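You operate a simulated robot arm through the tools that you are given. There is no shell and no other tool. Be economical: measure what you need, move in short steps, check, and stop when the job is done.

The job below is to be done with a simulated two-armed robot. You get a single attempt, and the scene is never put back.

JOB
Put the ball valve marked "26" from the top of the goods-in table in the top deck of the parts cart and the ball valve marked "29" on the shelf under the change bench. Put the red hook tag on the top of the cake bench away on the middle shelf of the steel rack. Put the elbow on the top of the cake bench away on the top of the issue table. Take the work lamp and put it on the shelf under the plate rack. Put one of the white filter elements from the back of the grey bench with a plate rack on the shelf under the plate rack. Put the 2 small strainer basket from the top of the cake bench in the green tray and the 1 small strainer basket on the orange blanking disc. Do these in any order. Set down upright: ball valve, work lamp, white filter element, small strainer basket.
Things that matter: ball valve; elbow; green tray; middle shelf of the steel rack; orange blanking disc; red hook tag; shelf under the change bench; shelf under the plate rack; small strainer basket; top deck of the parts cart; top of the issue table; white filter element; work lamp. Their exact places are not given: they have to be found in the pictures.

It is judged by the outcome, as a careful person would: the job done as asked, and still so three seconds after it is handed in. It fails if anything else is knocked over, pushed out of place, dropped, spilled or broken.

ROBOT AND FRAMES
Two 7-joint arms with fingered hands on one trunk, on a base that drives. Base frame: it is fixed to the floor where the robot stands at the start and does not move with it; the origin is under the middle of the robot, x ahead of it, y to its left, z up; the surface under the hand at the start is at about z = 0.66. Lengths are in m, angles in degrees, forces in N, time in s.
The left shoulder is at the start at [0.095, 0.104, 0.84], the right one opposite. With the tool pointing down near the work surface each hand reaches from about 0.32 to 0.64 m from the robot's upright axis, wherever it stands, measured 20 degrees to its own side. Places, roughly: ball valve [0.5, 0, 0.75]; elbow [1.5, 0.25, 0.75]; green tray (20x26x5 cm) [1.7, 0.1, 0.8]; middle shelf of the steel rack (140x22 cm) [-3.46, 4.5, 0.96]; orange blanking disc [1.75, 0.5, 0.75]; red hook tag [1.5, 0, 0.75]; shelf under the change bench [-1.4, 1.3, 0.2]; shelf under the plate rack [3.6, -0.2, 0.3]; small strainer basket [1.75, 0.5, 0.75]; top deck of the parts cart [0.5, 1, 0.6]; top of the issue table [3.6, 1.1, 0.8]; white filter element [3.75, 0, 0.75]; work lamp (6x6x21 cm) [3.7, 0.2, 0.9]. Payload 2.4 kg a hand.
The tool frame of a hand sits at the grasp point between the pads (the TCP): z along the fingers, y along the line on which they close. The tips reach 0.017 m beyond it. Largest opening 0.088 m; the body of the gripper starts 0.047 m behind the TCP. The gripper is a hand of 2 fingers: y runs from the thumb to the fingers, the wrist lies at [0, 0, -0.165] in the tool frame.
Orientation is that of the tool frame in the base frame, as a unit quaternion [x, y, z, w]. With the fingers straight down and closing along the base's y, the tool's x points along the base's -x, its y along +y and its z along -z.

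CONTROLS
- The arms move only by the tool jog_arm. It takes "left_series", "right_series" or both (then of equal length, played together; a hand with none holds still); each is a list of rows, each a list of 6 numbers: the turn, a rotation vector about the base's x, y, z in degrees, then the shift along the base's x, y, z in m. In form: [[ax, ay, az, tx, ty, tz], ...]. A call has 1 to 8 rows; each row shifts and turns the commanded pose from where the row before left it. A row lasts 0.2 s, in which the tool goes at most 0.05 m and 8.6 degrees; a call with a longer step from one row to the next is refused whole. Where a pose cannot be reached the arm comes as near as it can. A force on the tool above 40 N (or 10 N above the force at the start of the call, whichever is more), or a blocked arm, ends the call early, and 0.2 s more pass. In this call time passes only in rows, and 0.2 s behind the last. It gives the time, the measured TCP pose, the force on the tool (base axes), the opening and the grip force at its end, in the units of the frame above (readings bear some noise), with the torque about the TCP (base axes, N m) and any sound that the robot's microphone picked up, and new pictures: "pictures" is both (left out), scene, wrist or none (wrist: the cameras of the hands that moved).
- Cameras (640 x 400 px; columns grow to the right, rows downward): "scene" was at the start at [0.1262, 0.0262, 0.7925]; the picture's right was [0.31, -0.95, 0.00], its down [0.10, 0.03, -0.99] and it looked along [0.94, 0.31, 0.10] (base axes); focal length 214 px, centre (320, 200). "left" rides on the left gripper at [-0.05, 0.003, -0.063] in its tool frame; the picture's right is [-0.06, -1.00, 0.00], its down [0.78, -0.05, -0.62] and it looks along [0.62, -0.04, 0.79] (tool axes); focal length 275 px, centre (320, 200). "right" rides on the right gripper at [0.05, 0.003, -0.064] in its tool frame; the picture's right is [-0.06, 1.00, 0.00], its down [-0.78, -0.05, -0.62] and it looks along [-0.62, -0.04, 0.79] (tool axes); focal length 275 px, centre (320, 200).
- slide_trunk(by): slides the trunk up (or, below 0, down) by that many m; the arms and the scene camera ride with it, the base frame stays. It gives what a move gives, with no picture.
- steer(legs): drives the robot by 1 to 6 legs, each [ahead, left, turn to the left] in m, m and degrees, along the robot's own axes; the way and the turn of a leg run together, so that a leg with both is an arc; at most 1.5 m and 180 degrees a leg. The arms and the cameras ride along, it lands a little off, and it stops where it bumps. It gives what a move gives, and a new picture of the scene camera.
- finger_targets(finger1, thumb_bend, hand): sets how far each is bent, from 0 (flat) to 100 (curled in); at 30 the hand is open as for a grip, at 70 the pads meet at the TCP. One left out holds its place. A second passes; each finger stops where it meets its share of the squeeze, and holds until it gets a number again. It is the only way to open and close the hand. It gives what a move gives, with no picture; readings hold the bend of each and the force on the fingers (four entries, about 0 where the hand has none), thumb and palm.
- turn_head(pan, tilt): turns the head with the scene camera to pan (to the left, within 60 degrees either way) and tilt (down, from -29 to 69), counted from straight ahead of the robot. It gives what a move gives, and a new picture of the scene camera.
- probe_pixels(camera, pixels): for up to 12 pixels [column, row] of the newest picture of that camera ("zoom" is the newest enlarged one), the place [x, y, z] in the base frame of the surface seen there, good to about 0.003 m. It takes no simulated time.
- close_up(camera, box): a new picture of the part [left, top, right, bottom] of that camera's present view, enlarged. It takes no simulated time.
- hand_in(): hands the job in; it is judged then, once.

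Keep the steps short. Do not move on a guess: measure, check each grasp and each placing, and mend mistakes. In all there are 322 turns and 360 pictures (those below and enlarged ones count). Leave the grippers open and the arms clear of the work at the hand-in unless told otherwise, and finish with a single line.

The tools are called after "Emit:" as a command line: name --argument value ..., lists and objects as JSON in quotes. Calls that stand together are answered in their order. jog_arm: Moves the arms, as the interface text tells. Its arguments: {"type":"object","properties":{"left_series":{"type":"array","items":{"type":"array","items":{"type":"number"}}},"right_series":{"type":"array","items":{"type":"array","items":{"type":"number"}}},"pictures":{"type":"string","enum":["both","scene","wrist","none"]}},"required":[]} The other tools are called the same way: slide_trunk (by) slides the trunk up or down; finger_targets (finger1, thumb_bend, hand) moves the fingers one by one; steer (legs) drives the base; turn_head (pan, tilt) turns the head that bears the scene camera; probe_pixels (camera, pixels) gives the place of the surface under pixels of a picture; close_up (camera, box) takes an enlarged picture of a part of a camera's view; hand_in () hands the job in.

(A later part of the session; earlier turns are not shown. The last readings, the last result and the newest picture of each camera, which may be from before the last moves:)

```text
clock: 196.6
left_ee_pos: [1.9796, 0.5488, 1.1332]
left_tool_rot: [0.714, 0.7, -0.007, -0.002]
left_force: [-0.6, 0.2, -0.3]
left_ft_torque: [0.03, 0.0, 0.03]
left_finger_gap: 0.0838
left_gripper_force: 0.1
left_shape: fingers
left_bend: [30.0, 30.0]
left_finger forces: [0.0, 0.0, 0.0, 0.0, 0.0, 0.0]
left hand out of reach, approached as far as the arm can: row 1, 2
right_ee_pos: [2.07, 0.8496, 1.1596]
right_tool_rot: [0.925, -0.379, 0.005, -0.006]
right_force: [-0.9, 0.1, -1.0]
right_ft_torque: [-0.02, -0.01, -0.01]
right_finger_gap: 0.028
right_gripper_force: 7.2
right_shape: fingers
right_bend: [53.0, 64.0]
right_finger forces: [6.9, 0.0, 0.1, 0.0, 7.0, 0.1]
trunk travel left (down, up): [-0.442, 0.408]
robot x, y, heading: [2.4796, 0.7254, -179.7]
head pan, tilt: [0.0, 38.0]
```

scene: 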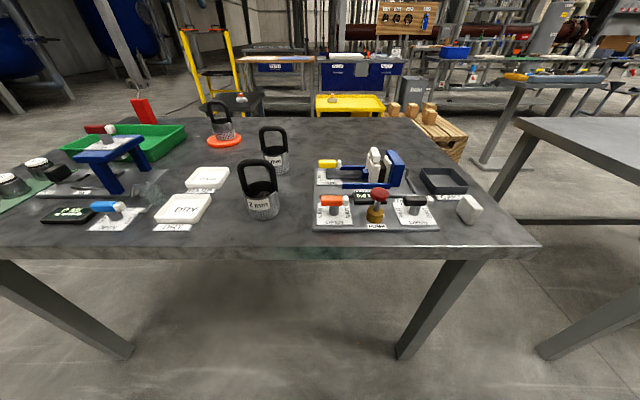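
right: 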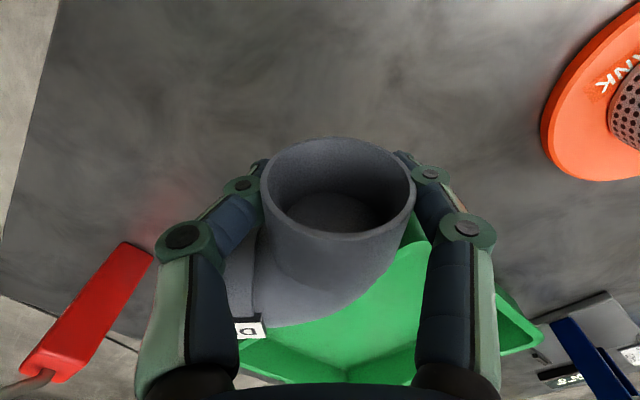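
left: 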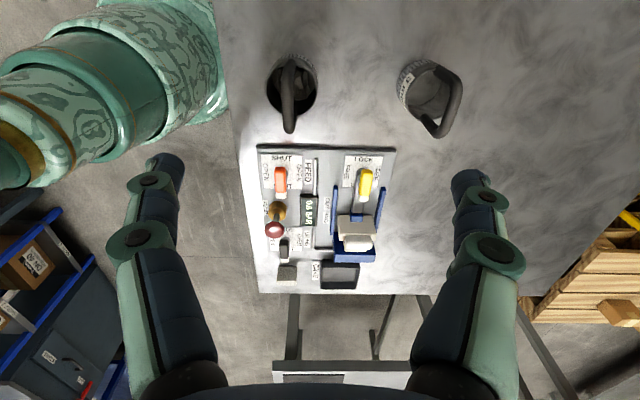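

Emit:
jog_arm --left_series '[[0, 0, 0, 0.012, 0.018, -0.03], [0, 0, 0, 0.012, 0.018, -0.03], [0, 0, 0, 0.012, 0.018, -0.03], [0, 0, 0, 0, 0, -0.03]]' --pictures "wrist"

```text
clock: 197.6
left_ee_pos: [1.9874, 0.5906, 1.006]
left_tool_rot: [0.714, 0.7, -0.006, -0.004]
left_force: [0.3, 0.3, 1.4]
left_ft_torque: [0.0, 0.04, 0.01]
left_finger_gap: 0.0837
left_gripper_force: 0.1
left_shape: fingers
left_bend: [30.0, 30.0]
left_finger forces: [0.0, 0.0, 0.1, 0.0, 0.0, 0.0]
left hand out of reach, approached as far as the arm can: row 1, 2, 3
right_ee_pos: [2.0701, 0.8507, 1.1608]
right_tool_rot: [0.925, -0.38, 0.005, -0.007]
right_force: [-1.1, 0.4, -1.3]
right_ft_torque: [0.0, -0.01, 0.01]
right_finger_gap: 0.0282
right_gripper_force: 6.9
right_shape: fingers
right_bend: [53.0, 64.0]
right_finger forces: [7.0, 0.1, 0.0, 0.0, 6.9, 0.0]
trunk travel left (down, up): [-0.442, 0.408]
robot x, y, heading: [2.4823, 0.7265, -179.8]
head pan, tilt: [0.0, 38.0]
```

left: 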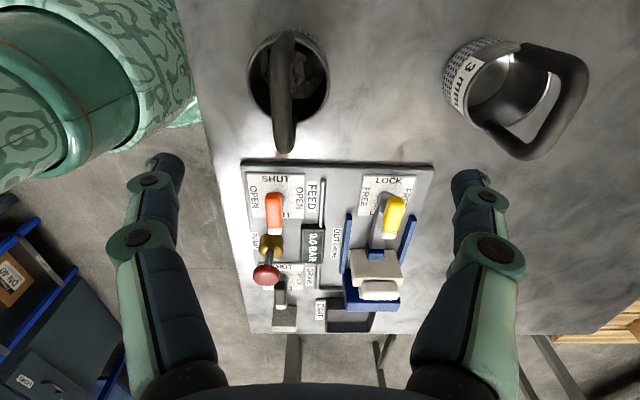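

Inner reach limit: I back the base 3 cm, then probe the crown.

Emit:
steer --legs '[[-0.03, 0, 0]]'

Emit:
jog_arm --left_series '[[0, 0, 0, 0, 0.014, -0.03]]' --pictures "wrist"

```text
clock: 198.4
left_ee_pos: [2.0197, 0.592, 1.0061]
left_tool_rot: [0.715, 0.699, -0.007, -0.005]
left_force: [-0.4, -0.3, -0.8]
left_ft_torque: [-0.04, 0.02, 0.01]
left_finger_gap: 0.0838
left_gripper_force: 0.0
left_shape: fingers
left_bend: [30.0, 30.0]
left_finger forces: [0.0, 0.0, 0.0, 0.1, 0.0, 0.0]
right_ee_pos: [2.101, 0.8496, 1.1616]
right_tool_rot: [0.925, -0.379, 0.007, -0.007]
right_force: [0.3, -0.1, -0.3]
right_ft_torque: [-0.02, -0.01, 0.02]
right_finger_gap: 0.0283
right_gripper_force: 6.6
right_shape: fingers
right_bend: [53.0, 64.0]
right_finger forces: [6.9, 0.1, 0.1, 0.0, 7.1, 0.0]
trunk travel left (down, up): [-0.442, 0.408]
robot x, y, heading: [2.51, 0.7232, 180.0]
head pan, tilt: [0.0, 38.0]
```

scene: 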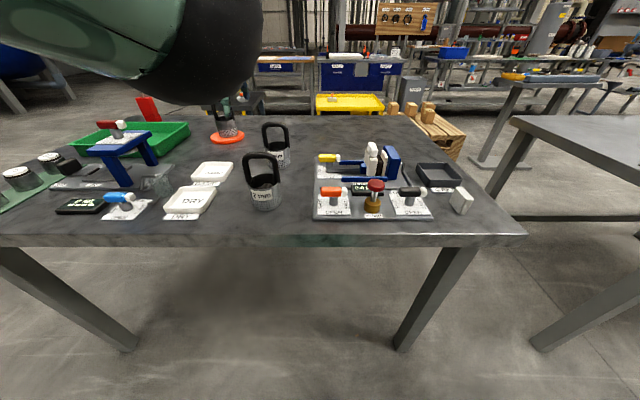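

```text
clock: 198.8
left_ee_pos: [2.0181, 0.6046, 0.9733]
left_tool_rot: [0.714, 0.7, -0.006, -0.004]
left_force: [-0.3, -0.5, -0.3]
left_ft_torque: [0.01, 0.01, -0.02]
left_finger_gap: 0.0839
left_gripper_force: 0.1
left_shape: fingers
left_bend: [30.0, 30.0]
left_finger forces: [0.1, 0.0, 0.0, 0.1, 0.0, 0.0]
right_ee_pos: [2.1006, 0.8502, 1.1598]
right_tool_rot: [0.925, -0.379, 0.006, -0.007]
right_force: [0.3, 0.2, -1.2]
right_ft_torque: [-0.05, 0.0, -0.01]
right_finger_gap: 0.0283
right_gripper_force: 7.0
right_shape: fingers
right_bend: [53.0, 64.0]
right_finger forces: [6.8, 0.0, 0.0, 0.0, 6.9, 0.0]
trunk travel left (down, up): [-0.442, 0.408]
robot x, y, heading: [2.5108, 0.7272, 179.6]
head pan, tilt: [0.0, 38.0]
```

left: 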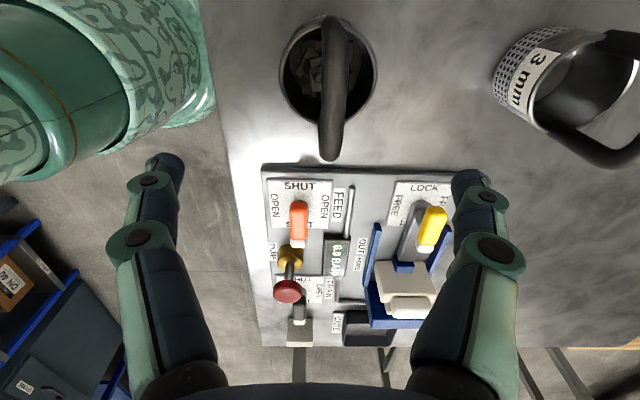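

Emit:
probe_pixels --camera "left" --pixels '[[330, 150], [332, 110], [335, 70], [335, 40], [335, 25]]'

```text
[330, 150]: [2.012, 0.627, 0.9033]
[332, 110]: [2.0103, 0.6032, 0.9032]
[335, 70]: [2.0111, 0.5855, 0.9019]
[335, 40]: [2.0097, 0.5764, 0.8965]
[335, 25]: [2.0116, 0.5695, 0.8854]
```

Crown centre (2.011, 0.601), rod z≈0.891–0.903. The pads act at/below the TCP, so I stop at z≈0.905 this time.

Emit:
jog_arm --left_series '[[0, 0, 0, -0.007, -0.004, -0.035], [0, 0, 0, 0, 0, -0.033]]' --pictures "wrist"

Emit:
finger_targets --hand "left" --finger1 70 --thumb_bend 70

```text
clock: 199.4
left_ee_pos: [2.0088, 0.602, 0.9066]
left_tool_rot: [0.714, 0.7, -0.007, -0.004]
left_force: [-0.9, 0.4, 0.0]
left_ft_torque: [-0.02, 0.0, 0.02]
left_finger_gap: 0.0836
left_gripper_force: 0.0
left_shape: fingers
left_bend: [30.0, 30.0]
left_finger forces: [0.0, 0.1, 0.1, 0.1, 0.0, 0.1]
right_ee_pos: [2.0998, 0.8487, 1.1617]
right_tool_rot: [0.925, -0.379, 0.007, -0.008]
right_force: [-1.0, 0.0, -1.0]
right_ft_torque: [0.01, 0.0, 0.01]
right_finger_gap: 0.0282
right_gripper_force: 7.4
right_shape: fingers
right_bend: [53.0, 64.0]
right_finger forces: [6.8, 0.0, 0.1, 0.0, 7.0, 0.0]
trunk travel left (down, up): [-0.442, 0.408]
robot x, y, heading: [2.5122, 0.7278, 180.1]
head pan, tilt: [0.0, 38.0]
```

left: 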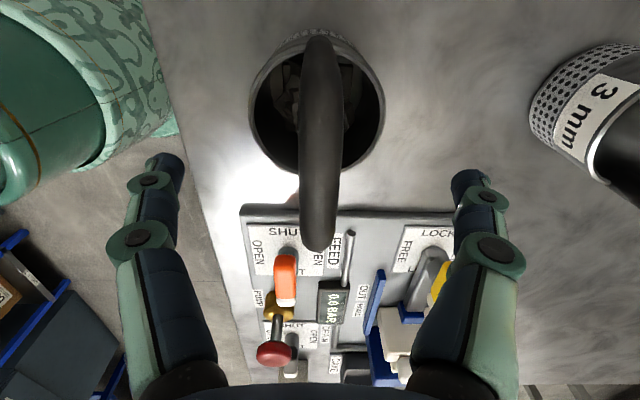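

```text
clock: 200.4
left_ee_pos: [2.0094, 0.6014, 0.9068]
left_tool_rot: [0.714, 0.7, -0.006, -0.004]
left_force: [0.3, 0.6, -0.7]
left_ft_torque: [0.0, 0.04, 0.0]
left_finger_gap: 0.0036
left_gripper_force: 2.0
left_shape: fingers
left_bend: [66.0, 68.0]
left_finger forces: [1.6, 0.0, 0.0, 0.1, 1.7, 0.0]
right_ee_pos: [2.1015, 0.8503, 1.1613]
right_tool_rot: [0.925, -0.38, 0.005, -0.007]
right_force: [-0.6, 0.6, -0.7]
right_ft_torque: [0.01, -0.04, 0.01]
right_finger_gap: 0.028
right_gripper_force: 6.9
right_shape: fingers
right_bend: [53.0, 64.0]
right_finger forces: [6.8, 0.0, 0.0, 0.0, 7.0, 0.0]
trunk travel left (down, up): [-0.442, 0.408]
robot x, y, heading: [2.5116, 0.727, 179.9]
head pan, tilt: [0.0, 38.0]
```

Rod is pinched lightly; I ask for more squeeze, then lift.

Emit:
finger_targets --hand "left" --finger1 78 --thumb_bend 80

Emit:
jog_arm --left_series '[[0, 0, 0, 0, 0, 0.015], [0, 0, 0, 0, 0, 0.025], [0, 0, 0, 0, 0, 0.03]]'

```text
clock: 201.4
left_ee_pos: [2.0098, 0.6019, 0.9062]
left_tool_rot: [0.715, 0.699, -0.007, -0.004]
left_force: [0.0, 0.7, -1.1]
left_ft_torque: [-0.02, -0.01, 0.0]
left_finger_gap: 0.0002
left_gripper_force: 0.0
left_shape: fingers
left_bend: [75.0, 76.0]
left_finger forces: [0.0, 0.0, 0.1, 0.1, 0.0, 0.0]
right_ee_pos: [2.0995, 0.8495, 1.1604]
right_tool_rot: [0.926, -0.378, 0.006, -0.006]
right_force: [0.6, -0.2, -1.7]
right_ft_torque: [0.0, 0.0, 0.02]
right_finger_gap: 0.0283
right_gripper_force: 6.7
right_shape: fingers
right_bend: [53.0, 64.0]
right_finger forces: [6.9, 0.0, 0.0, 0.0, 7.0, 0.0]
trunk travel left (down, up): [-0.442, 0.408]
robot x, y, heading: [2.5157, 0.7251, 180.1]
head pan, tilt: [0.0, 38.0]
```

```text
clock: 202.2
left_ee_pos: [2.0092, 0.6008, 0.9785]
left_tool_rot: [0.715, 0.7, -0.006, -0.003]
left_force: [-0.8, -0.8, -1.4]
left_ft_torque: [0.01, -0.02, -0.01]
left_finger_gap: 0.0
left_gripper_force: 0.1
left_shape: fingers
left_bend: [75.0, 76.0]
left_finger forces: [0.0, 0.1, 0.0, 0.0, 0.1, 0.0]
right_ee_pos: [2.1007, 0.8494, 1.1607]
right_tool_rot: [0.925, -0.38, 0.007, -0.007]
right_force: [-0.8, 0.4, -0.3]
right_ft_torque: [-0.04, 0.0, 0.02]
right_finger_gap: 0.028
right_gripper_force: 7.1
right_shape: fingers
right_bend: [53.0, 64.0]
right_finger forces: [6.8, 0.0, 0.0, 0.0, 7.0, 0.0]
trunk travel left (down, up): [-0.442, 0.408]
robot x, y, heading: [2.5135, 0.7239, 180.2]
head pan, tilt: [0.0, 38.0]
```

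scene: 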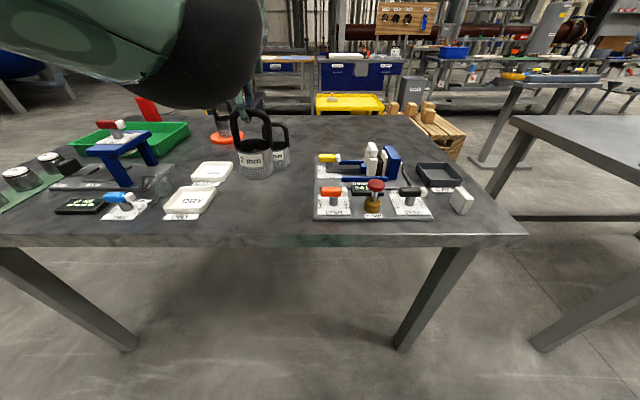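
left: 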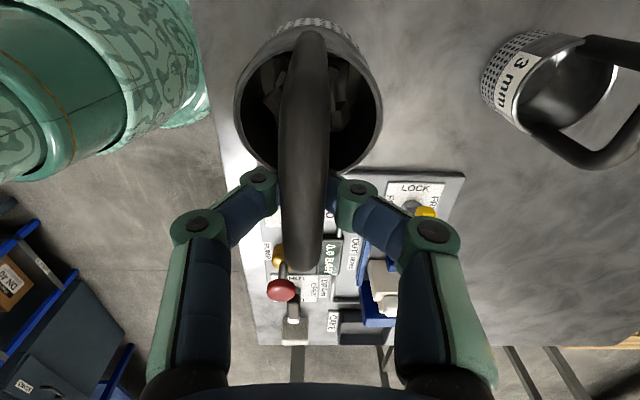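

It's hooked under the crown now (secure while upright). Check level.

Emit:
close_up --camera "scene" --box '[200, 80, 320, 200]'

```text
3.33 times, centred on (260, 140) of scene
```

zoom: 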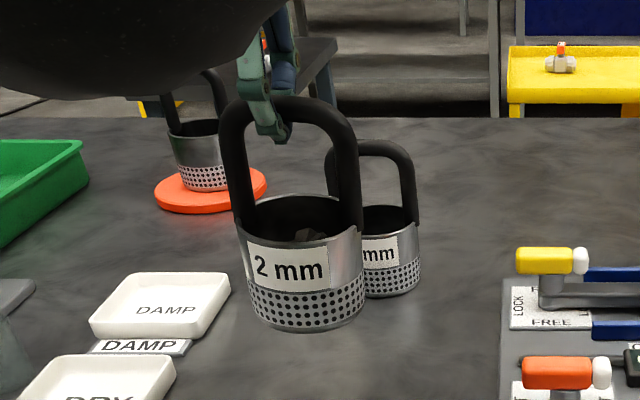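

Level enough. Lift higher, then drive to the south end facing +y.

Emit:
jog_arm --left_series '[[0, 0, 0, 0, 0, 0.03], [0, 0, 0, 0, 0, 0.03], [0, 0, 0, 0, 0, 0.03], [0, 0, 0, 0, 0, 0.03], [0, 0, 0, 0, 0, 0.03]]' --pictures "none"

Emit:
steer --legs '[[-0.1, 0, 0], [0, 1.25, 0], [0, 0, -90], [0, 0.8, 0]]'

```text
clock: 203.4
left_ee_pos: [1.9945, 0.5964, 1.1283]
left_tool_rot: [0.715, 0.699, -0.007, -0.003]
left_force: [-0.5, -0.1, -1.6]
left_ft_torque: [0.0, 0.02, -0.02]
left_finger_gap: 0.0
left_gripper_force: 0.1
left_shape: fingers
left_bend: [75.0, 76.0]
left_finger forces: [0.0, 0.1, 0.1, 0.0, 0.0, 0.1]
left hand out of reach, approached as far as the arm can: row 3, 4, 5
right_ee_pos: [2.0999, 0.8485, 1.1603]
right_tool_rot: [0.925, -0.379, 0.005, -0.007]
right_force: [0.3, -0.3, 0.0]
right_ft_torque: [0.0, -0.02, -0.01]
right_finger_gap: 0.0281
right_gripper_force: 7.0
right_shape: fingers
right_bend: [53.0, 64.0]
right_finger forces: [6.8, 0.1, 0.0, 0.0, 7.0, 0.0]
trunk travel left (down, up): [-0.442, 0.408]
robot x, y, heading: [2.5097, 0.7274, 180.2]
head pan, tilt: [0.0, 38.0]
```

```text
clock: 218.1
left_ee_pos: [1.637, -0.1185, 1.1261]
left_tool_rot: [0.999, 0.051, -0.002, -0.008]
left_force: [-0.3, 0.6, -2.2]
left_ft_torque: [0.03, 0.01, -0.02]
left_finger_gap: 0.0
left_gripper_force: 0.1
left_shape: fingers
left_bend: [75.0, 77.0]
left_finger forces: [0.1, 0.0, 0.0, 0.0, 0.1, 0.1]
right_ee_pos: [1.9022, -0.1918, 1.1611]
right_tool_rot: [-0.44, 0.898, -0.009, 0.002]
right_force: [-0.5, 0.2, -0.1]
right_ft_torque: [0.0, 0.06, 0.02]
right_finger_gap: 0.0275
right_gripper_force: 6.7
right_shape: fingers
right_bend: [53.0, 64.0]
right_finger forces: [6.8, 0.0, 0.0, 0.0, 6.8, 0.0]
trunk travel left (down, up): [-0.442, 0.408]
robot x, y, heading: [1.8277, -0.6154, 97.1]
head pan, tilt: [0.0, 38.0]
```

scene: 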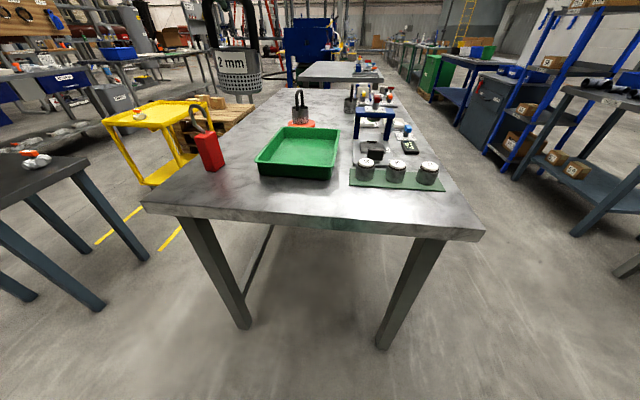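

Heading is 97°; I square up and drive ahead so the basket is over the tray.

Emit:
steer --legs '[[0, 0, -7.1], [0.185, 0.02, 0]]'

Emit:
close_up --camera "scene" --box '[150, 40, 470, 240]'

```text
clock: 220.2
left_ee_pos: [1.6735, 0.0844, 1.1249]
left_tool_rot: [1.0, -0.006, -0.001, -0.008]
left_force: [0.2, 0.9, -0.8]
left_ft_torque: [0.0, -0.01, 0.0]
left_finger_gap: 0.0003
left_gripper_force: 0.1
left_shape: fingers
left_bend: [75.0, 77.0]
left_finger forces: [0.0, 0.1, 0.0, 0.0, 0.0, 0.0]
right_ee_pos: [1.928, -0.0169, 1.1606]
right_tool_rot: [-0.39, 0.921, -0.01, 0.001]
right_force: [1.0, 0.5, -1.4]
right_ft_torque: [-0.03, 0.0, 0.01]
right_finger_gap: 0.0278
right_gripper_force: 6.8
right_shape: fingers
right_bend: [53.0, 64.0]
right_finger forces: [6.8, 0.0, 0.0, 0.1, 7.0, 0.0]
trunk travel left (down, up): [-0.442, 0.408]
robot x, y, heading: [1.8055, -0.4319, 90.5]
head pan, tilt: [0.0, 38.0]
```

scene: 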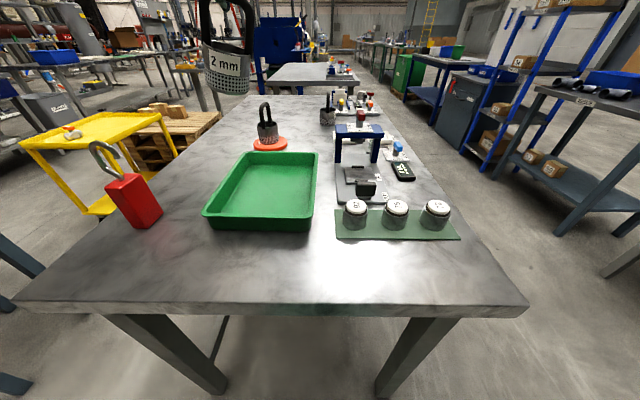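

```text
2.00 times, centred on (310, 140) of scene
```

zoom: 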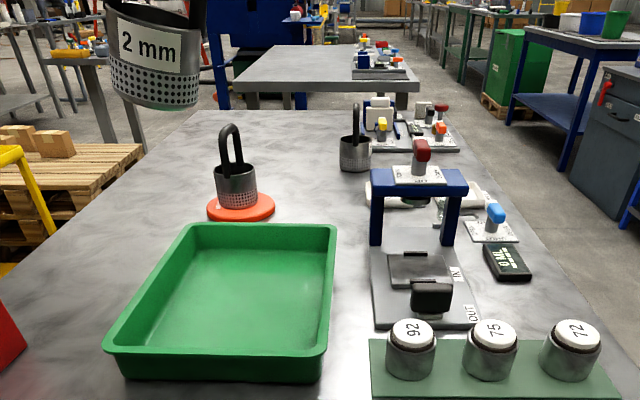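

Emit:
probe_pixels --camera "zoom" --pixels '[[150, 60], [150, 95], [115, 55], [195, 70], [150, 107], [220, 330], [220, 265], [170, 320], [290, 320], [110, 345], [325, 350], [335, 230]]'

```text
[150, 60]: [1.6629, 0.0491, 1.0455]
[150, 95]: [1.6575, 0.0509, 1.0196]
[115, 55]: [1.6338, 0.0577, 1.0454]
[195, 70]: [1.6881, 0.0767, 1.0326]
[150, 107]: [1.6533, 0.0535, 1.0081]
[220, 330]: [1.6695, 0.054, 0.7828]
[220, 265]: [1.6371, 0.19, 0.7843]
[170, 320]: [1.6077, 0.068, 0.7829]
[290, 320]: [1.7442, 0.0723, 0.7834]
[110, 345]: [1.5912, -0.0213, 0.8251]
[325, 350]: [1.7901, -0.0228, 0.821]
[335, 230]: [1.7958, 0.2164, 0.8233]
```

Basket is over the tray interior; lower by trunk.

Emit:
slide_trunk --by -0.19

Emit:
turn_head --pan 15 --tilt 30

Emit:
close_up --camera "scene" --box '[200, 60, 460, 220]'

```text
clock: 222.3
left_ee_pos: [1.6722, 0.0983, 0.8888]
left_tool_rot: [0.999, -0.006, -0.001, 0.039]
left_force: [-0.5, -0.2, 0.0]
left_ft_torque: [0.0, 0.0, -0.01]
left_finger_gap: 0.0001
left_gripper_force: 0.1
left_shape: fingers
left_bend: [75.0, 77.0]
left_finger forces: [0.0, 0.1, 0.0, 0.0, 0.0, 0.0]
right_ee_pos: [1.9278, -0.0196, 0.9706]
right_tool_rot: [-0.391, 0.92, -0.008, 0.001]
right_force: [-0.5, 0.1, -0.8]
right_ft_torque: [0.01, 0.07, 0.02]
right_finger_gap: 0.0278
right_gripper_force: 6.5
right_shape: fingers
right_bend: [53.0, 64.0]
right_finger forces: [6.7, 0.1, 0.1, 0.0, 7.0, 0.0]
trunk travel left (down, up): [-0.252, 0.598]
robot x, y, heading: [1.8085, -0.4287, 90.7]
head pan, tilt: [0.0, 38.0]
```

```text
clock: 223.1
left_ee_pos: [1.6717, 0.0986, 0.8894]
left_tool_rot: [0.999, -0.005, -0.001, 0.039]
left_force: [0.2, 0.2, 0.0]
left_ft_torque: [0.01, 0.01, 0.01]
left_finger_gap: 0.0
left_gripper_force: 0.1
left_shape: fingers
left_bend: [75.0, 77.0]
left_finger forces: [0.0, 0.0, 0.0, 0.0, 0.0, 0.0]
right_ee_pos: [1.9264, -0.0192, 0.9714]
right_tool_rot: [-0.391, 0.92, -0.009, 0.001]
right_force: [0.1, -0.4, 0.1]
right_ft_torque: [0.01, 0.01, -0.01]
right_finger_gap: 0.0281
right_gripper_force: 7.2
right_shape: fingers
right_bend: [53.0, 64.0]
right_finger forces: [6.9, 0.0, 0.1, 0.0, 6.9, 0.0]
trunk travel left (down, up): [-0.252, 0.598]
robot x, y, heading: [1.8027, -0.4323, 90.5]
head pan, tilt: [15.0, 30.0]
```

scene: 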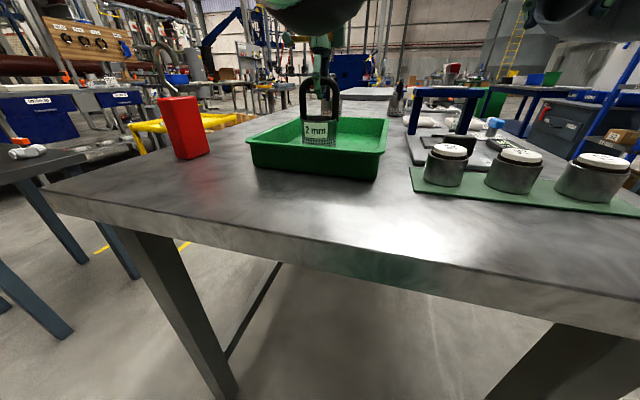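

```text
2.46 times, centred on (330, 140) of scene
```

zoom: 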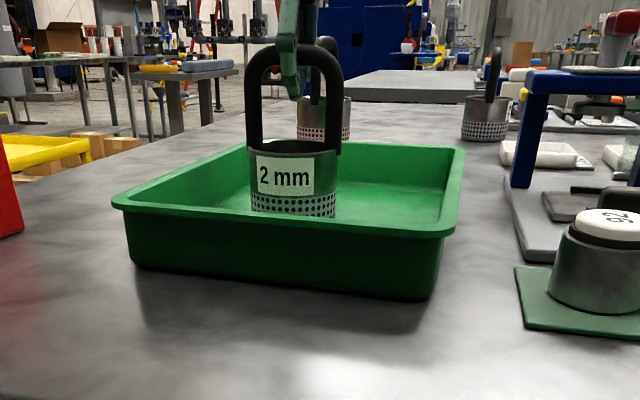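

Basket 2 stands in the tray, fingers unloaded. Open and lift.

Emit:
finger_targets --hand "left" --finger1 30 --thumb_bend 30

Emit:
jog_arm --left_series '[[0, 0, 0, 0, 0, 0.03], [0, 0, 0, 0, 0, 0.04], [0, 0, 0, 0, 0, 0.04], [0, 0, 0, 0, 0, 0.04]]'

Emit:
slide_trunk --by 0.2

Emit:
close_up --camera "scene" --box '[100, 100, 420, 300]'

```text
clock: 224.1
left_ee_pos: [1.6723, 0.0973, 0.8903]
left_tool_rot: [0.999, -0.005, -0.002, 0.04]
left_force: [0.4, 0.1, 0.1]
left_ft_torque: [0.01, 0.0, -0.03]
left_finger_gap: 0.0836
left_gripper_force: 0.0
left_shape: fingers
left_bend: [30.0, 30.0]
left_finger forces: [0.0, 0.0, 0.0, 0.0, 0.0, 0.0]
right_ee_pos: [1.9267, -0.0191, 0.9712]
right_tool_rot: [-0.39, 0.921, -0.009, 0.0]
right_force: [-0.3, 0.6, -2.0]
right_ft_torque: [0.0, 0.02, -0.01]
right_finger_gap: 0.0279
right_gripper_force: 7.1
right_shape: fingers
right_bend: [53.0, 64.0]
right_finger forces: [6.7, 0.1, 0.0, 0.1, 6.8, 0.0]
trunk travel left (down, up): [-0.252, 0.598]
robot x, y, heading: [1.8067, -0.4286, 90.7]
head pan, tilt: [15.0, 30.0]
```

```text
clock: 225.1
left_ee_pos: [1.6696, 0.0986, 1.0416]
left_tool_rot: [0.999, -0.005, -0.002, 0.038]
left_force: [-0.3, -0.5, 1.3]
left_ft_torque: [-0.03, -0.01, -0.02]
left_finger_gap: 0.0835
left_gripper_force: 0.1
left_shape: fingers
left_bend: [30.0, 30.0]
left_finger forces: [0.1, 0.1, 0.0, 0.0, 0.0, 0.0]
right_ee_pos: [1.9267, -0.0183, 0.9716]
right_tool_rot: [-0.391, 0.92, -0.009, 0.001]
right_force: [-0.1, 0.6, -1.1]
right_ft_torque: [0.01, 0.05, -0.04]
right_finger_gap: 0.028
right_gripper_force: 7.0
right_shape: fingers
right_bend: [53.0, 64.0]
right_finger forces: [6.9, 0.0, 0.0, 0.0, 6.8, 0.0]
trunk travel left (down, up): [-0.252, 0.598]
robot x, y, heading: [1.8073, -0.4323, 90.6]
head pan, tilt: [15.0, 30.0]
```

scene: 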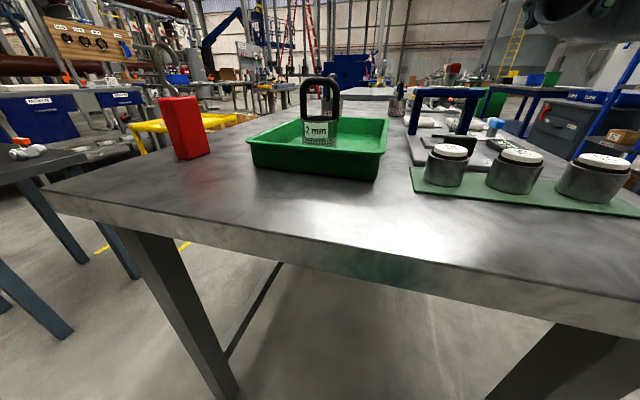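
left: 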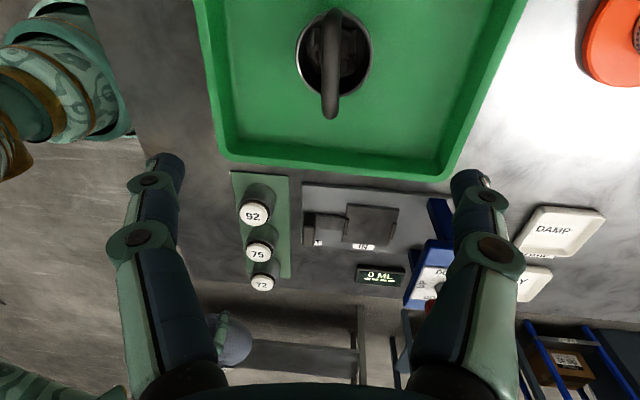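

```text
clock: 227.3
left_ee_pos: [1.6721, 0.07, 1.2852]
left_tool_rot: [1.0, -0.005, -0.003, -0.008]
left_force: [0.6, -0.4, -0.5]
left_ft_torque: [0.02, -0.01, 0.0]
left_finger_gap: 0.0836
left_gripper_force: 0.1
left_shape: fingers
left_bend: [30.0, 30.0]
left_finger forces: [0.1, 0.1, 0.0, 0.0, 0.0, 0.1]
right_ee_pos: [1.9275, -0.0175, 1.1702]
right_tool_rot: [-0.391, 0.92, -0.009, 0.001]
right_force: [0.1, -0.1, -0.1]
right_ft_torque: [-0.03, 0.0, 0.0]
right_finger_gap: 0.0276
right_gripper_force: 7.1
right_shape: fingers
right_bend: [53.0, 64.0]
right_finger forces: [6.8, 0.0, 0.1, 0.1, 6.8, 0.0]
trunk travel left (down, up): [-0.452, 0.398]
robot x, y, heading: [1.8109, -0.4302, 90.5]
head pan, tilt: [15.0, 30.0]
```

```text
2.00 times, centred on (260, 200) of scene
```

zoom: 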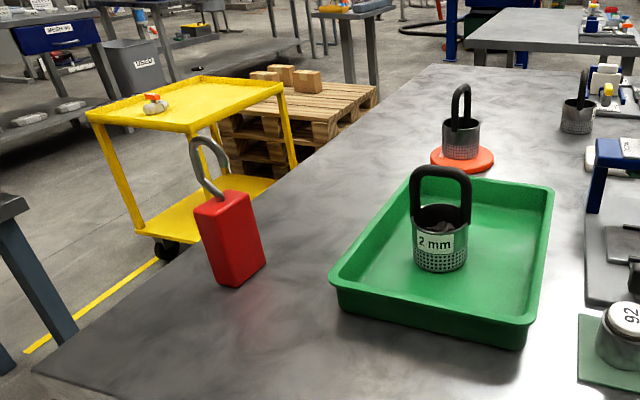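

Both baskets done. Now carry the elbow to the issue table.

Emit:
steer --legs '[[-0.2, 0, 0], [0, -0.95, 0], [1.5, 0, 0], [0, 0, -90.5]]'

Emit:
turn_head --pan 0 --tilt 35

```text
clock: 244.3
left_ee_pos: [3.2975, 1.039, 1.2854]
left_tool_rot: [0.708, -0.706, 0.005, -0.008]
left_force: [-0.4, -0.2, -0.5]
left_ft_torque: [0.0, 0.0, 0.01]
left_finger_gap: 0.0834
left_gripper_force: 0.1
left_shape: fingers
left_bend: [30.0, 30.0]
left_finger forces: [0.1, 0.1, 0.0, 0.0, 0.1, 0.1]
right_ee_pos: [3.2126, 0.7822, 1.1713]
right_tool_rot: [0.37, 0.929, -0.007, -0.006]
right_force: [0.4, -1.5, -1.8]
right_ft_torque: [0.02, 0.04, -0.03]
right_finger_gap: 0.0274
right_gripper_force: 6.6
right_shape: fingers
right_bend: [54.0, 64.0]
right_finger forces: [6.7, 0.0, 0.0, 0.0, 6.9, 0.0]
trunk travel left (down, up): [-0.452, 0.398]
robot x, y, heading: [2.7953, 0.8968, 1.4]
head pan, tilt: [15.0, 30.0]
```

scene: 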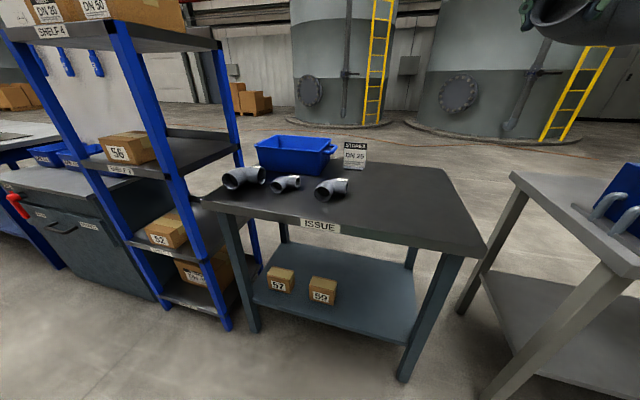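

```text
clock: 245.1
left_ee_pos: [3.2976, 1.039, 1.2844]
left_tool_rot: [0.707, -0.707, 0.005, -0.008]
left_force: [-0.2, -0.6, 1.3]
left_ft_torque: [-0.01, -0.01, 0.03]
left_finger_gap: 0.0833
left_gripper_force: 0.0
left_shape: fingers
left_bend: [30.0, 30.0]
left_finger forces: [0.0, 0.1, 0.0, 0.0, 0.1, 0.0]
right_ee_pos: [3.2123, 0.7822, 1.1714]
right_tool_rot: [0.369, 0.929, -0.007, -0.005]
right_force: [0.1, -0.3, -0.9]
right_ft_torque: [0.04, 0.01, 0.01]
right_finger_gap: 0.0276
right_gripper_force: 6.5
right_shape: fingers
right_bend: [54.0, 64.0]
right_finger forces: [6.6, 0.0, 0.1, 0.0, 6.8, 0.0]
trunk travel left (down, up): [-0.452, 0.398]
robot x, y, heading: [2.8003, 0.8944, 1.2]
head pan, tilt: [0.0, 35.0]
```

scene: 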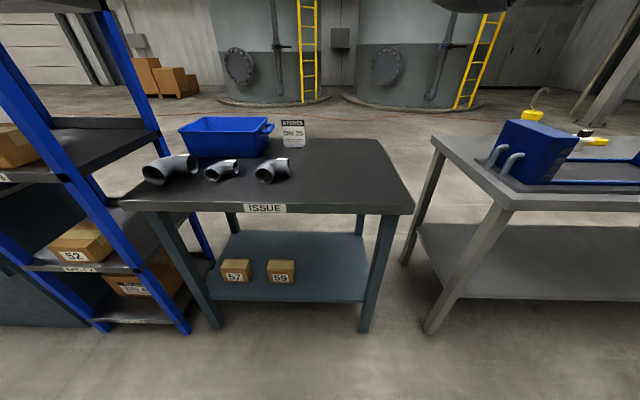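

Emit:
probe_pixels --camera "scene" --pixels '[[340, 175], [340, 200], [400, 205], [125, 205], [380, 140], [340, 150], [275, 170], [300, 190], [285, 175]]'

```text
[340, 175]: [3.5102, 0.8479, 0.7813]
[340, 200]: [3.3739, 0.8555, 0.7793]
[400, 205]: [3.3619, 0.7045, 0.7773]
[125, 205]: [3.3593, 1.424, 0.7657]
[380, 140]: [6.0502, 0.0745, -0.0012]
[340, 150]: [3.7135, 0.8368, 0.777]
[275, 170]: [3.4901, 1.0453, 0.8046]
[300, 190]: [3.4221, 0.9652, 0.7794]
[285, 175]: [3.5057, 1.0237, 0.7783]
```

Free area at (3.50, 0.86), z 0.779. Drive closer, then lower the elbow.

Emit:
steer --legs '[[0.24, 0.07, -1.2]]'

Emit:
slide_trunk --by -0.12

Emit:
jog_arm --right_series '[[0, 0, 0, 0.02, 0, -0.04], [0, 0, 0, 0.02, 0, -0.04], [0, 0, 0, 0.01, 0, -0.04], [0, 0, 0, 0, 0, -0.04], [0, 0, 0, 0, 0, -0.04]]'

```text
clock: 246.9
left_ee_pos: [3.545, 1.0994, 1.286]
left_tool_rot: [-0.698, 0.716, -0.005, 0.007]
left_force: [0.4, 0.2, 0.6]
left_ft_torque: [0.02, 0.03, 0.02]
left_finger_gap: 0.0836
left_gripper_force: 0.0
left_shape: fingers
left_bend: [30.0, 30.0]
left_finger forces: [0.0, 0.0, 0.0, 0.0, 0.0, 0.0]
right_ee_pos: [3.4518, 0.8448, 1.1699]
right_tool_rot: [0.381, 0.925, -0.008, -0.006]
right_force: [0.0, 1.3, -0.6]
right_ft_torque: [0.03, -0.01, 0.0]
right_finger_gap: 0.0273
right_gripper_force: 7.0
right_shape: fingers
right_bend: [54.0, 64.0]
right_finger forces: [6.7, 0.1, 0.0, 0.0, 6.8, 0.1]
trunk travel left (down, up): [-0.452, 0.398]
robot x, y, heading: [3.043, 0.9699, -0.2]
head pan, tilt: [0.0, 35.0]
```

scene: 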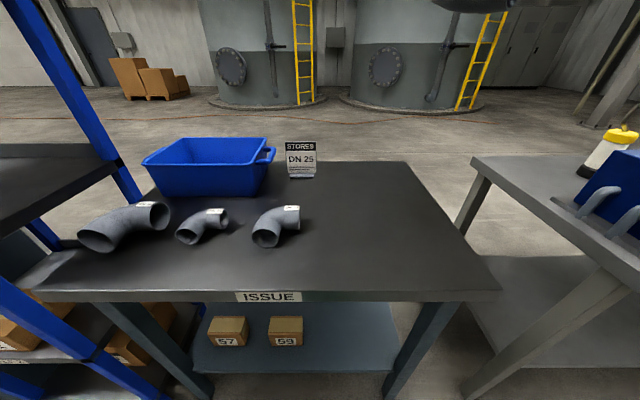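

```text
clock: 248.4
left_ee_pos: [3.5437, 1.0985, 1.1655]
left_tool_rot: [-0.699, 0.715, -0.006, 0.007]
left_force: [0.2, -0.8, -0.8]
left_ft_torque: [0.01, 0.03, -0.02]
left_finger_gap: 0.0834
left_gripper_force: 0.1
left_shape: fingers
left_bend: [30.0, 30.0]
left_finger forces: [0.0, 0.1, 0.0, 0.0, 0.0, 0.0]
right_ee_pos: [3.4522, 0.8446, 1.0519]
right_tool_rot: [0.382, 0.924, -0.007, -0.005]
right_force: [-0.3, -0.1, -0.7]
right_ft_torque: [0.02, -0.01, 0.03]
right_finger_gap: 0.0275
right_gripper_force: 6.5
right_shape: fingers
right_bend: [54.0, 64.0]
right_finger forces: [6.7, 0.0, 0.0, 0.1, 6.8, 0.0]
trunk travel left (down, up): [-0.332, 0.518]
robot x, y, heading: [3.0441, 0.971, -0.1]
head pan, tilt: [0.0, 35.0]
```

```text
clock: 249.6
left_ee_pos: [3.5432, 1.0988, 1.1655]
left_tool_rot: [-0.699, 0.715, -0.004, 0.008]
left_force: [0.5, -0.1, 0.0]
left_ft_torque: [-0.01, 0.01, -0.01]
left_finger_gap: 0.0834
left_gripper_force: 0.1
left_shape: fingers
left_bend: [30.0, 30.0]
left_finger forces: [0.0, 0.0, 0.1, 0.1, 0.0, 0.0]
right_ee_pos: [3.5024, 0.8439, 0.849]
right_tool_rot: [0.38, 0.925, -0.007, -0.006]
right_force: [0.6, 0.4, -0.3]
right_ft_torque: [-0.01, 0.02, 0.03]
right_finger_gap: 0.0271
right_gripper_force: 6.8
right_shape: fingers
right_bend: [54.0, 64.0]
right_finger forces: [6.7, 0.1, 0.1, 0.0, 6.8, 0.0]
trunk travel left (down, up): [-0.332, 0.518]
robot x, y, heading: [3.0398, 0.97, -0.1]
head pan, tilt: [0.0, 35.0]
```

scene: 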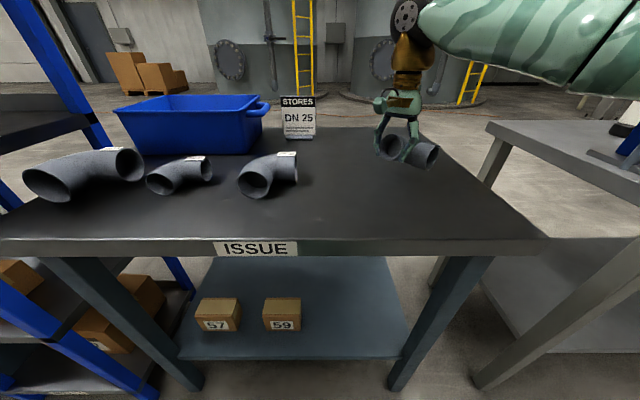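
right: 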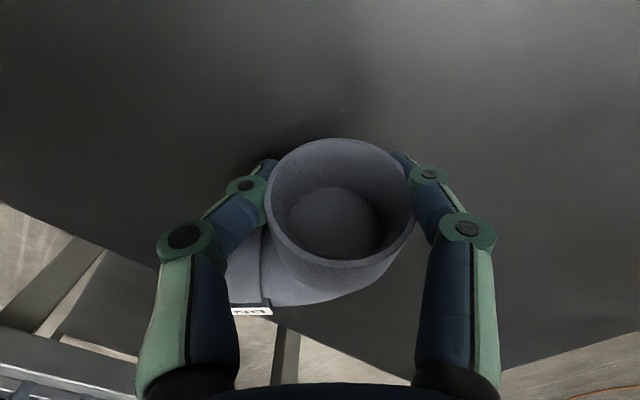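

Emit:
jog_arm --right_series '[[0, 0, 0, 0, 0.03, -0.01], [0, 0, 0, 0, 0, -0.02], [0, 0, 0, 0, 0, -0.008], [0, 0, 0, 0, 0, -0.004]]' --pictures "scene"

```text
clock: 250.6
left_ee_pos: [3.5441, 1.0987, 1.1646]
left_tool_rot: [-0.698, 0.716, -0.005, 0.007]
left_force: [0.3, 0.1, 0.5]
left_ft_torque: [0.02, 0.03, -0.01]
left_finger_gap: 0.0835
left_gripper_force: 0.0
left_shape: fingers
left_bend: [30.0, 30.0]
left_finger forces: [0.1, 0.0, 0.1, 0.0, 0.0, 0.1]
right_ee_pos: [3.5015, 0.8756, 0.8077]
right_tool_rot: [0.381, 0.924, -0.007, -0.006]
right_force: [-0.4, 0.7, 1.2]
right_ft_torque: [-0.04, 0.0, -0.02]
right_finger_gap: 0.0268
right_gripper_force: 6.8
right_shape: fingers
right_bend: [54.0, 65.0]
right_finger forces: [7.0, 0.1, 0.1, 0.0, 6.7, 0.0]
trunk travel left (down, up): [-0.332, 0.518]
robot x, y, heading: [3.0408, 0.9701, -0.2]
head pan, tilt: [0.0, 35.0]
```

scene: 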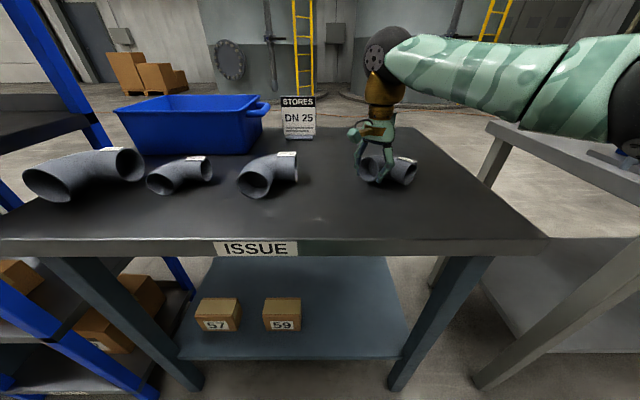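

Contact beginning (+1.2 N). One more mm, then release and rise.

Emit:
jog_arm --right_series '[[0, 0, 0, 0, 0, -0.002]]' --pictures "none"

Emit:
finger_targets --hand "right" --finger1 30 --thumb_bend 30

Emit:
jog_arm --right_series '[[0, 0, 0, 0, 0, 0.03], [0, 0, 0, 0, 0, 0.045], [0, 0, 0, 0, 0, 0.045], [0, 0, 0, 0, 0, 0.045], [0, 0, 0, 0, 0, 0.045]]' --pictures "scene"

```text
clock: 251.0
left_ee_pos: [3.5442, 1.0981, 1.1656]
left_tool_rot: [-0.698, 0.716, -0.005, 0.008]
left_force: [0.4, 0.0, 0.5]
left_ft_torque: [0.0, 0.02, 0.03]
left_finger_gap: 0.0834
left_gripper_force: 0.0
left_shape: fingers
left_bend: [30.0, 30.0]
left_finger forces: [0.0, 0.1, 0.1, 0.1, 0.0, 0.0]
right_ee_pos: [3.5011, 0.8748, 0.8061]
right_tool_rot: [0.381, 0.925, -0.007, -0.006]
right_force: [-0.7, 0.9, 1.4]
right_ft_torque: [-0.08, 0.02, -0.01]
right_finger_gap: 0.0265
right_gripper_force: 6.5
right_shape: fingers
right_bend: [54.0, 65.0]
right_finger forces: [7.1, 0.1, 0.0, 0.0, 6.5, 0.0]
trunk travel left (down, up): [-0.332, 0.518]
robot x, y, heading: [3.0393, 0.9708, -0.0]
head pan, tilt: [0.0, 35.0]
```

```text
clock: 252.0
left_ee_pos: [3.5434, 1.0984, 1.1654]
left_tool_rot: [-0.699, 0.715, -0.005, 0.007]
left_force: [-0.1, 0.0, 0.0]
left_ft_torque: [-0.02, 0.0, 0.03]
left_finger_gap: 0.0836
left_gripper_force: 0.1
left_shape: fingers
left_bend: [30.0, 30.0]
left_finger forces: [0.1, 0.0, 0.0, 0.0, 0.0, 0.0]
right_ee_pos: [3.5017, 0.8763, 0.8062]
right_tool_rot: [0.381, 0.924, -0.007, -0.006]
right_force: [-0.6, -0.2, 0.5]
right_ft_torque: [0.04, 0.01, 0.0]
right_finger_gap: 0.0834
right_gripper_force: 0.1
right_shape: fingers
right_bend: [30.0, 30.0]
right_finger forces: [0.0, 0.0, 0.1, 0.1, 0.0, 0.0]
trunk travel left (down, up): [-0.332, 0.518]
robot x, y, heading: [3.0411, 0.9697, 0.0]
head pan, tilt: [0.0, 35.0]
```

```text
clock: 253.2
left_ee_pos: [3.5431, 1.0982, 1.1651]
left_tool_rot: [-0.698, 0.716, -0.005, 0.007]
left_force: [0.2, -0.5, 0.2]
left_ft_torque: [-0.03, 0.01, -0.02]
left_finger_gap: 0.0835
left_gripper_force: 0.1
left_shape: fingers
left_bend: [30.0, 30.0]
left_finger forces: [0.0, 0.0, 0.1, 0.0, 0.0, 0.0]
right_ee_pos: [3.5039, 0.8726, 1.0159]
right_tool_rot: [0.381, 0.925, -0.007, -0.005]
right_force: [-0.1, 0.7, -0.2]
right_ft_torque: [0.0, 0.01, 0.0]
right_finger_gap: 0.0835
right_gripper_force: 0.0
right_shape: fingers
right_bend: [30.0, 30.0]
right_finger forces: [0.0, 0.0, 0.0, 0.1, 0.1, 0.1]
trunk travel left (down, up): [-0.332, 0.518]
robot x, y, heading: [3.0431, 0.9661, 0.1]
head pan, tilt: [0.0, 35.0]
```

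scene: 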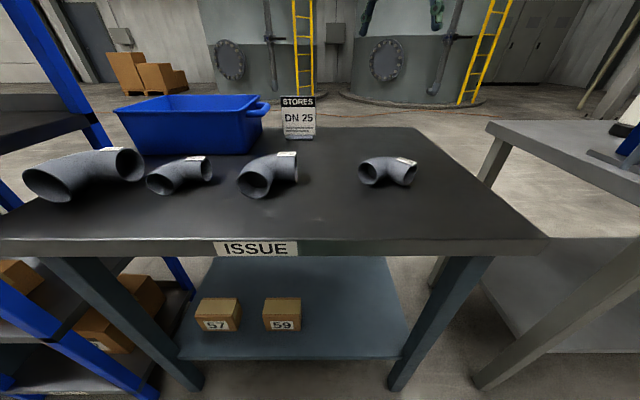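

Elbow done. Next, the plate-rack bench: back off, slide right, raise the trunk to look over it.

Emit:
steer --legs '[[-0.25, 0, 0], [0, -1.0, 0]]'

Emit:
slide_trunk --by 0.35

Emit:
turn_head --pan 0 --tilt 42

Emit:
close_up --camera "scene" --box '[160, 60, 480, 260]'

```text
clock: 259.9
left_ee_pos: [3.2899, 0.1099, 1.1657]
left_tool_rot: [-0.706, 0.708, -0.004, 0.007]
left_force: [0.0, -0.4, -0.8]
left_ft_torque: [0.0, -0.01, 0.01]
left_finger_gap: 0.0838
left_gripper_force: 0.1
left_shape: fingers
left_bend: [30.0, 30.0]
left_finger forces: [0.1, 0.0, 0.0, 0.1, 0.0, 0.0]
right_ee_pos: [3.254, -0.1167, 1.0135]
right_tool_rot: [0.372, 0.928, -0.007, -0.005]
right_force: [-0.1, 0.5, -0.1]
right_ft_torque: [0.0, 0.01, 0.0]
right_finger_gap: 0.0836
right_gripper_force: 0.1
right_shape: fingers
right_bend: [30.0, 30.0]
right_finger forces: [0.1, 0.0, 0.0, 0.0, 0.0, 0.0]
trunk travel left (down, up): [-0.332, 0.518]
robot x, y, heading: [2.7881, -0.0283, 1.1]
head pan, tilt: [0.0, 35.0]
```

scene: 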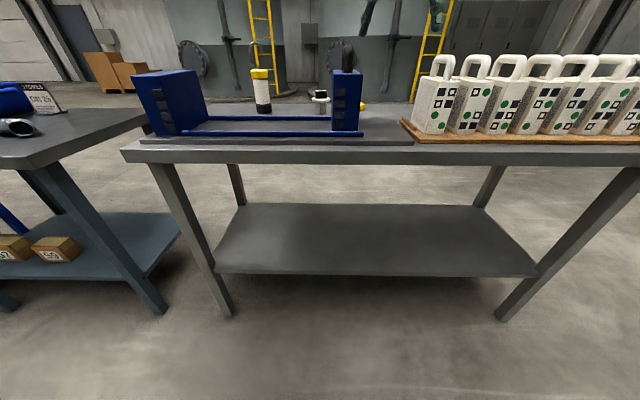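

```text
clock: 263.3
left_ee_pos: [3.2774, 0.11, 1.5298]
left_tool_rot: [-0.705, 0.708, -0.017, 0.019]
left_force: [-0.3, 0.7, -0.8]
left_ft_torque: [0.03, 0.0, 0.01]
left_finger_gap: 0.0835
left_gripper_force: 0.0
left_shape: fingers
left_bend: [30.0, 30.0]
left_finger forces: [0.0, 0.0, 0.0, 0.0, 0.1, 0.1]
right_ee_pos: [3.2538, -0.1158, 1.3648]
right_tool_rot: [0.371, 0.929, -0.007, -0.006]
right_force: [0.7, 0.5, -1.3]
right_ft_torque: [0.0, 0.01, 0.0]
right_finger_gap: 0.0837
right_gripper_force: 0.1
right_shape: fingers
right_bend: [30.0, 30.0]
right_finger forces: [0.0, 0.1, 0.0, 0.0, 0.0, 0.0]
trunk travel left (down, up): [-0.682, 0.168]
robot x, y, heading: [2.7894, -0.0267, 1.1]
head pan, tilt: [0.0, 35.0]
```

```text
clock: 264.0
left_ee_pos: [3.2776, 0.1098, 1.5305]
left_tool_rot: [-0.705, 0.708, -0.016, 0.019]
left_force: [0.5, 1.1, 0.2]
left_ft_torque: [0.02, -0.04, -0.02]
left_finger_gap: 0.0832
left_gripper_force: 0.0
left_shape: fingers
left_bend: [30.0, 30.0]
left_finger forces: [0.0, 0.1, 0.0, 0.0, 0.1, 0.1]
right_ee_pos: [3.254, -0.1163, 1.3639]
right_tool_rot: [0.371, 0.928, -0.006, -0.006]
right_force: [-0.1, -0.2, 0.2]
right_ft_torque: [0.01, -0.03, 0.01]
right_finger_gap: 0.0839
right_gripper_force: 0.0
right_shape: fingers
right_bend: [30.0, 30.0]
right_finger forces: [0.1, 0.0, 0.0, 0.0, 0.1, 0.1]
trunk travel left (down, up): [-0.682, 0.168]
robot x, y, heading: [2.7862, -0.0293, 1.2]
head pan, tilt: [0.0, 42.0]
```

scene: 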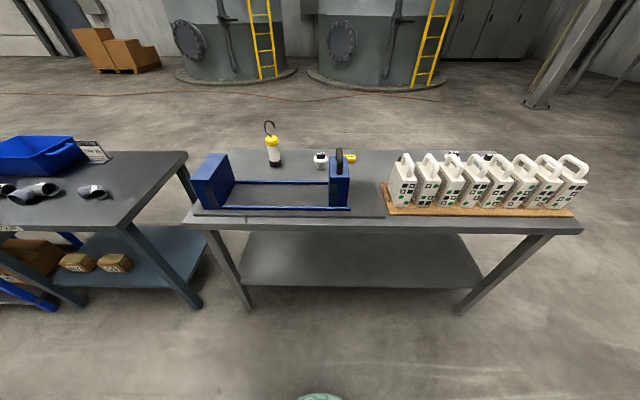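

```text
2.00 times, centred on (320, 160) of scene
```

zoom: 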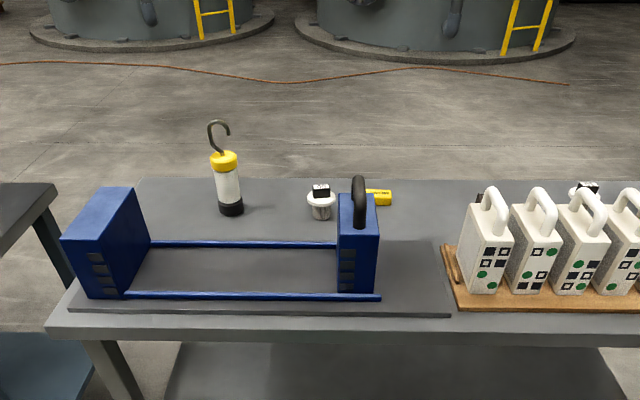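

Two white elements with dark tops stand at the back. Zooming.

Emit:
close_up --camera "scene" --box '[250, 110, 370, 190]'

Emit:
probe_pixels --camera "zoom" --pixels '[[372, 235], [372, 260], [372, 290], [345, 250], [395, 250], [480, 240], [450, 130], [125, 240], [125, 280], [125, 180], [110, 70], [480, 210]]'

Emit:
close_up --camera "scene" --box '[380, 130, 600, 230]'

```text
5.00 times, centred on (310, 150) of scene
```

zoom: 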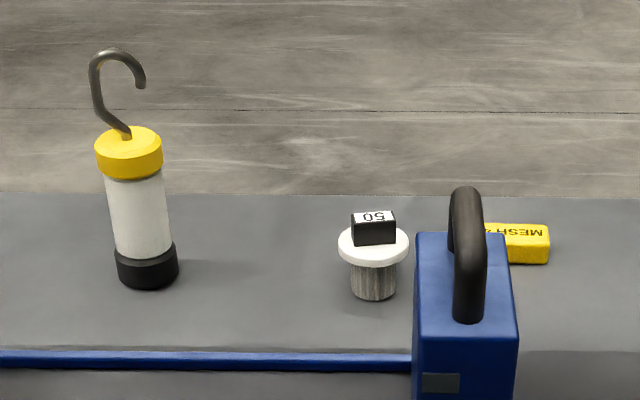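

```text
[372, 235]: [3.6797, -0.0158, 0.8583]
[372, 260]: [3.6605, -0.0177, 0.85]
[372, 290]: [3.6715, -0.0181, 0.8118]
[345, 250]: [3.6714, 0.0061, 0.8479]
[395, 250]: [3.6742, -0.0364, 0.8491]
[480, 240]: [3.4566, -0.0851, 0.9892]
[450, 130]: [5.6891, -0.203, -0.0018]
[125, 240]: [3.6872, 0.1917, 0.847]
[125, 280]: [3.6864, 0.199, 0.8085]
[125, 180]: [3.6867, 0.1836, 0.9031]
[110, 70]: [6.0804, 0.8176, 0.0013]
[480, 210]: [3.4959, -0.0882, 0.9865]
```

```text
2.91 times, centred on (490, 180) of scene
```

zoom: 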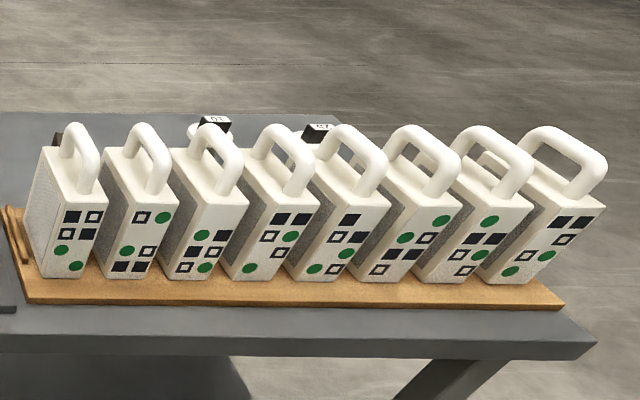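

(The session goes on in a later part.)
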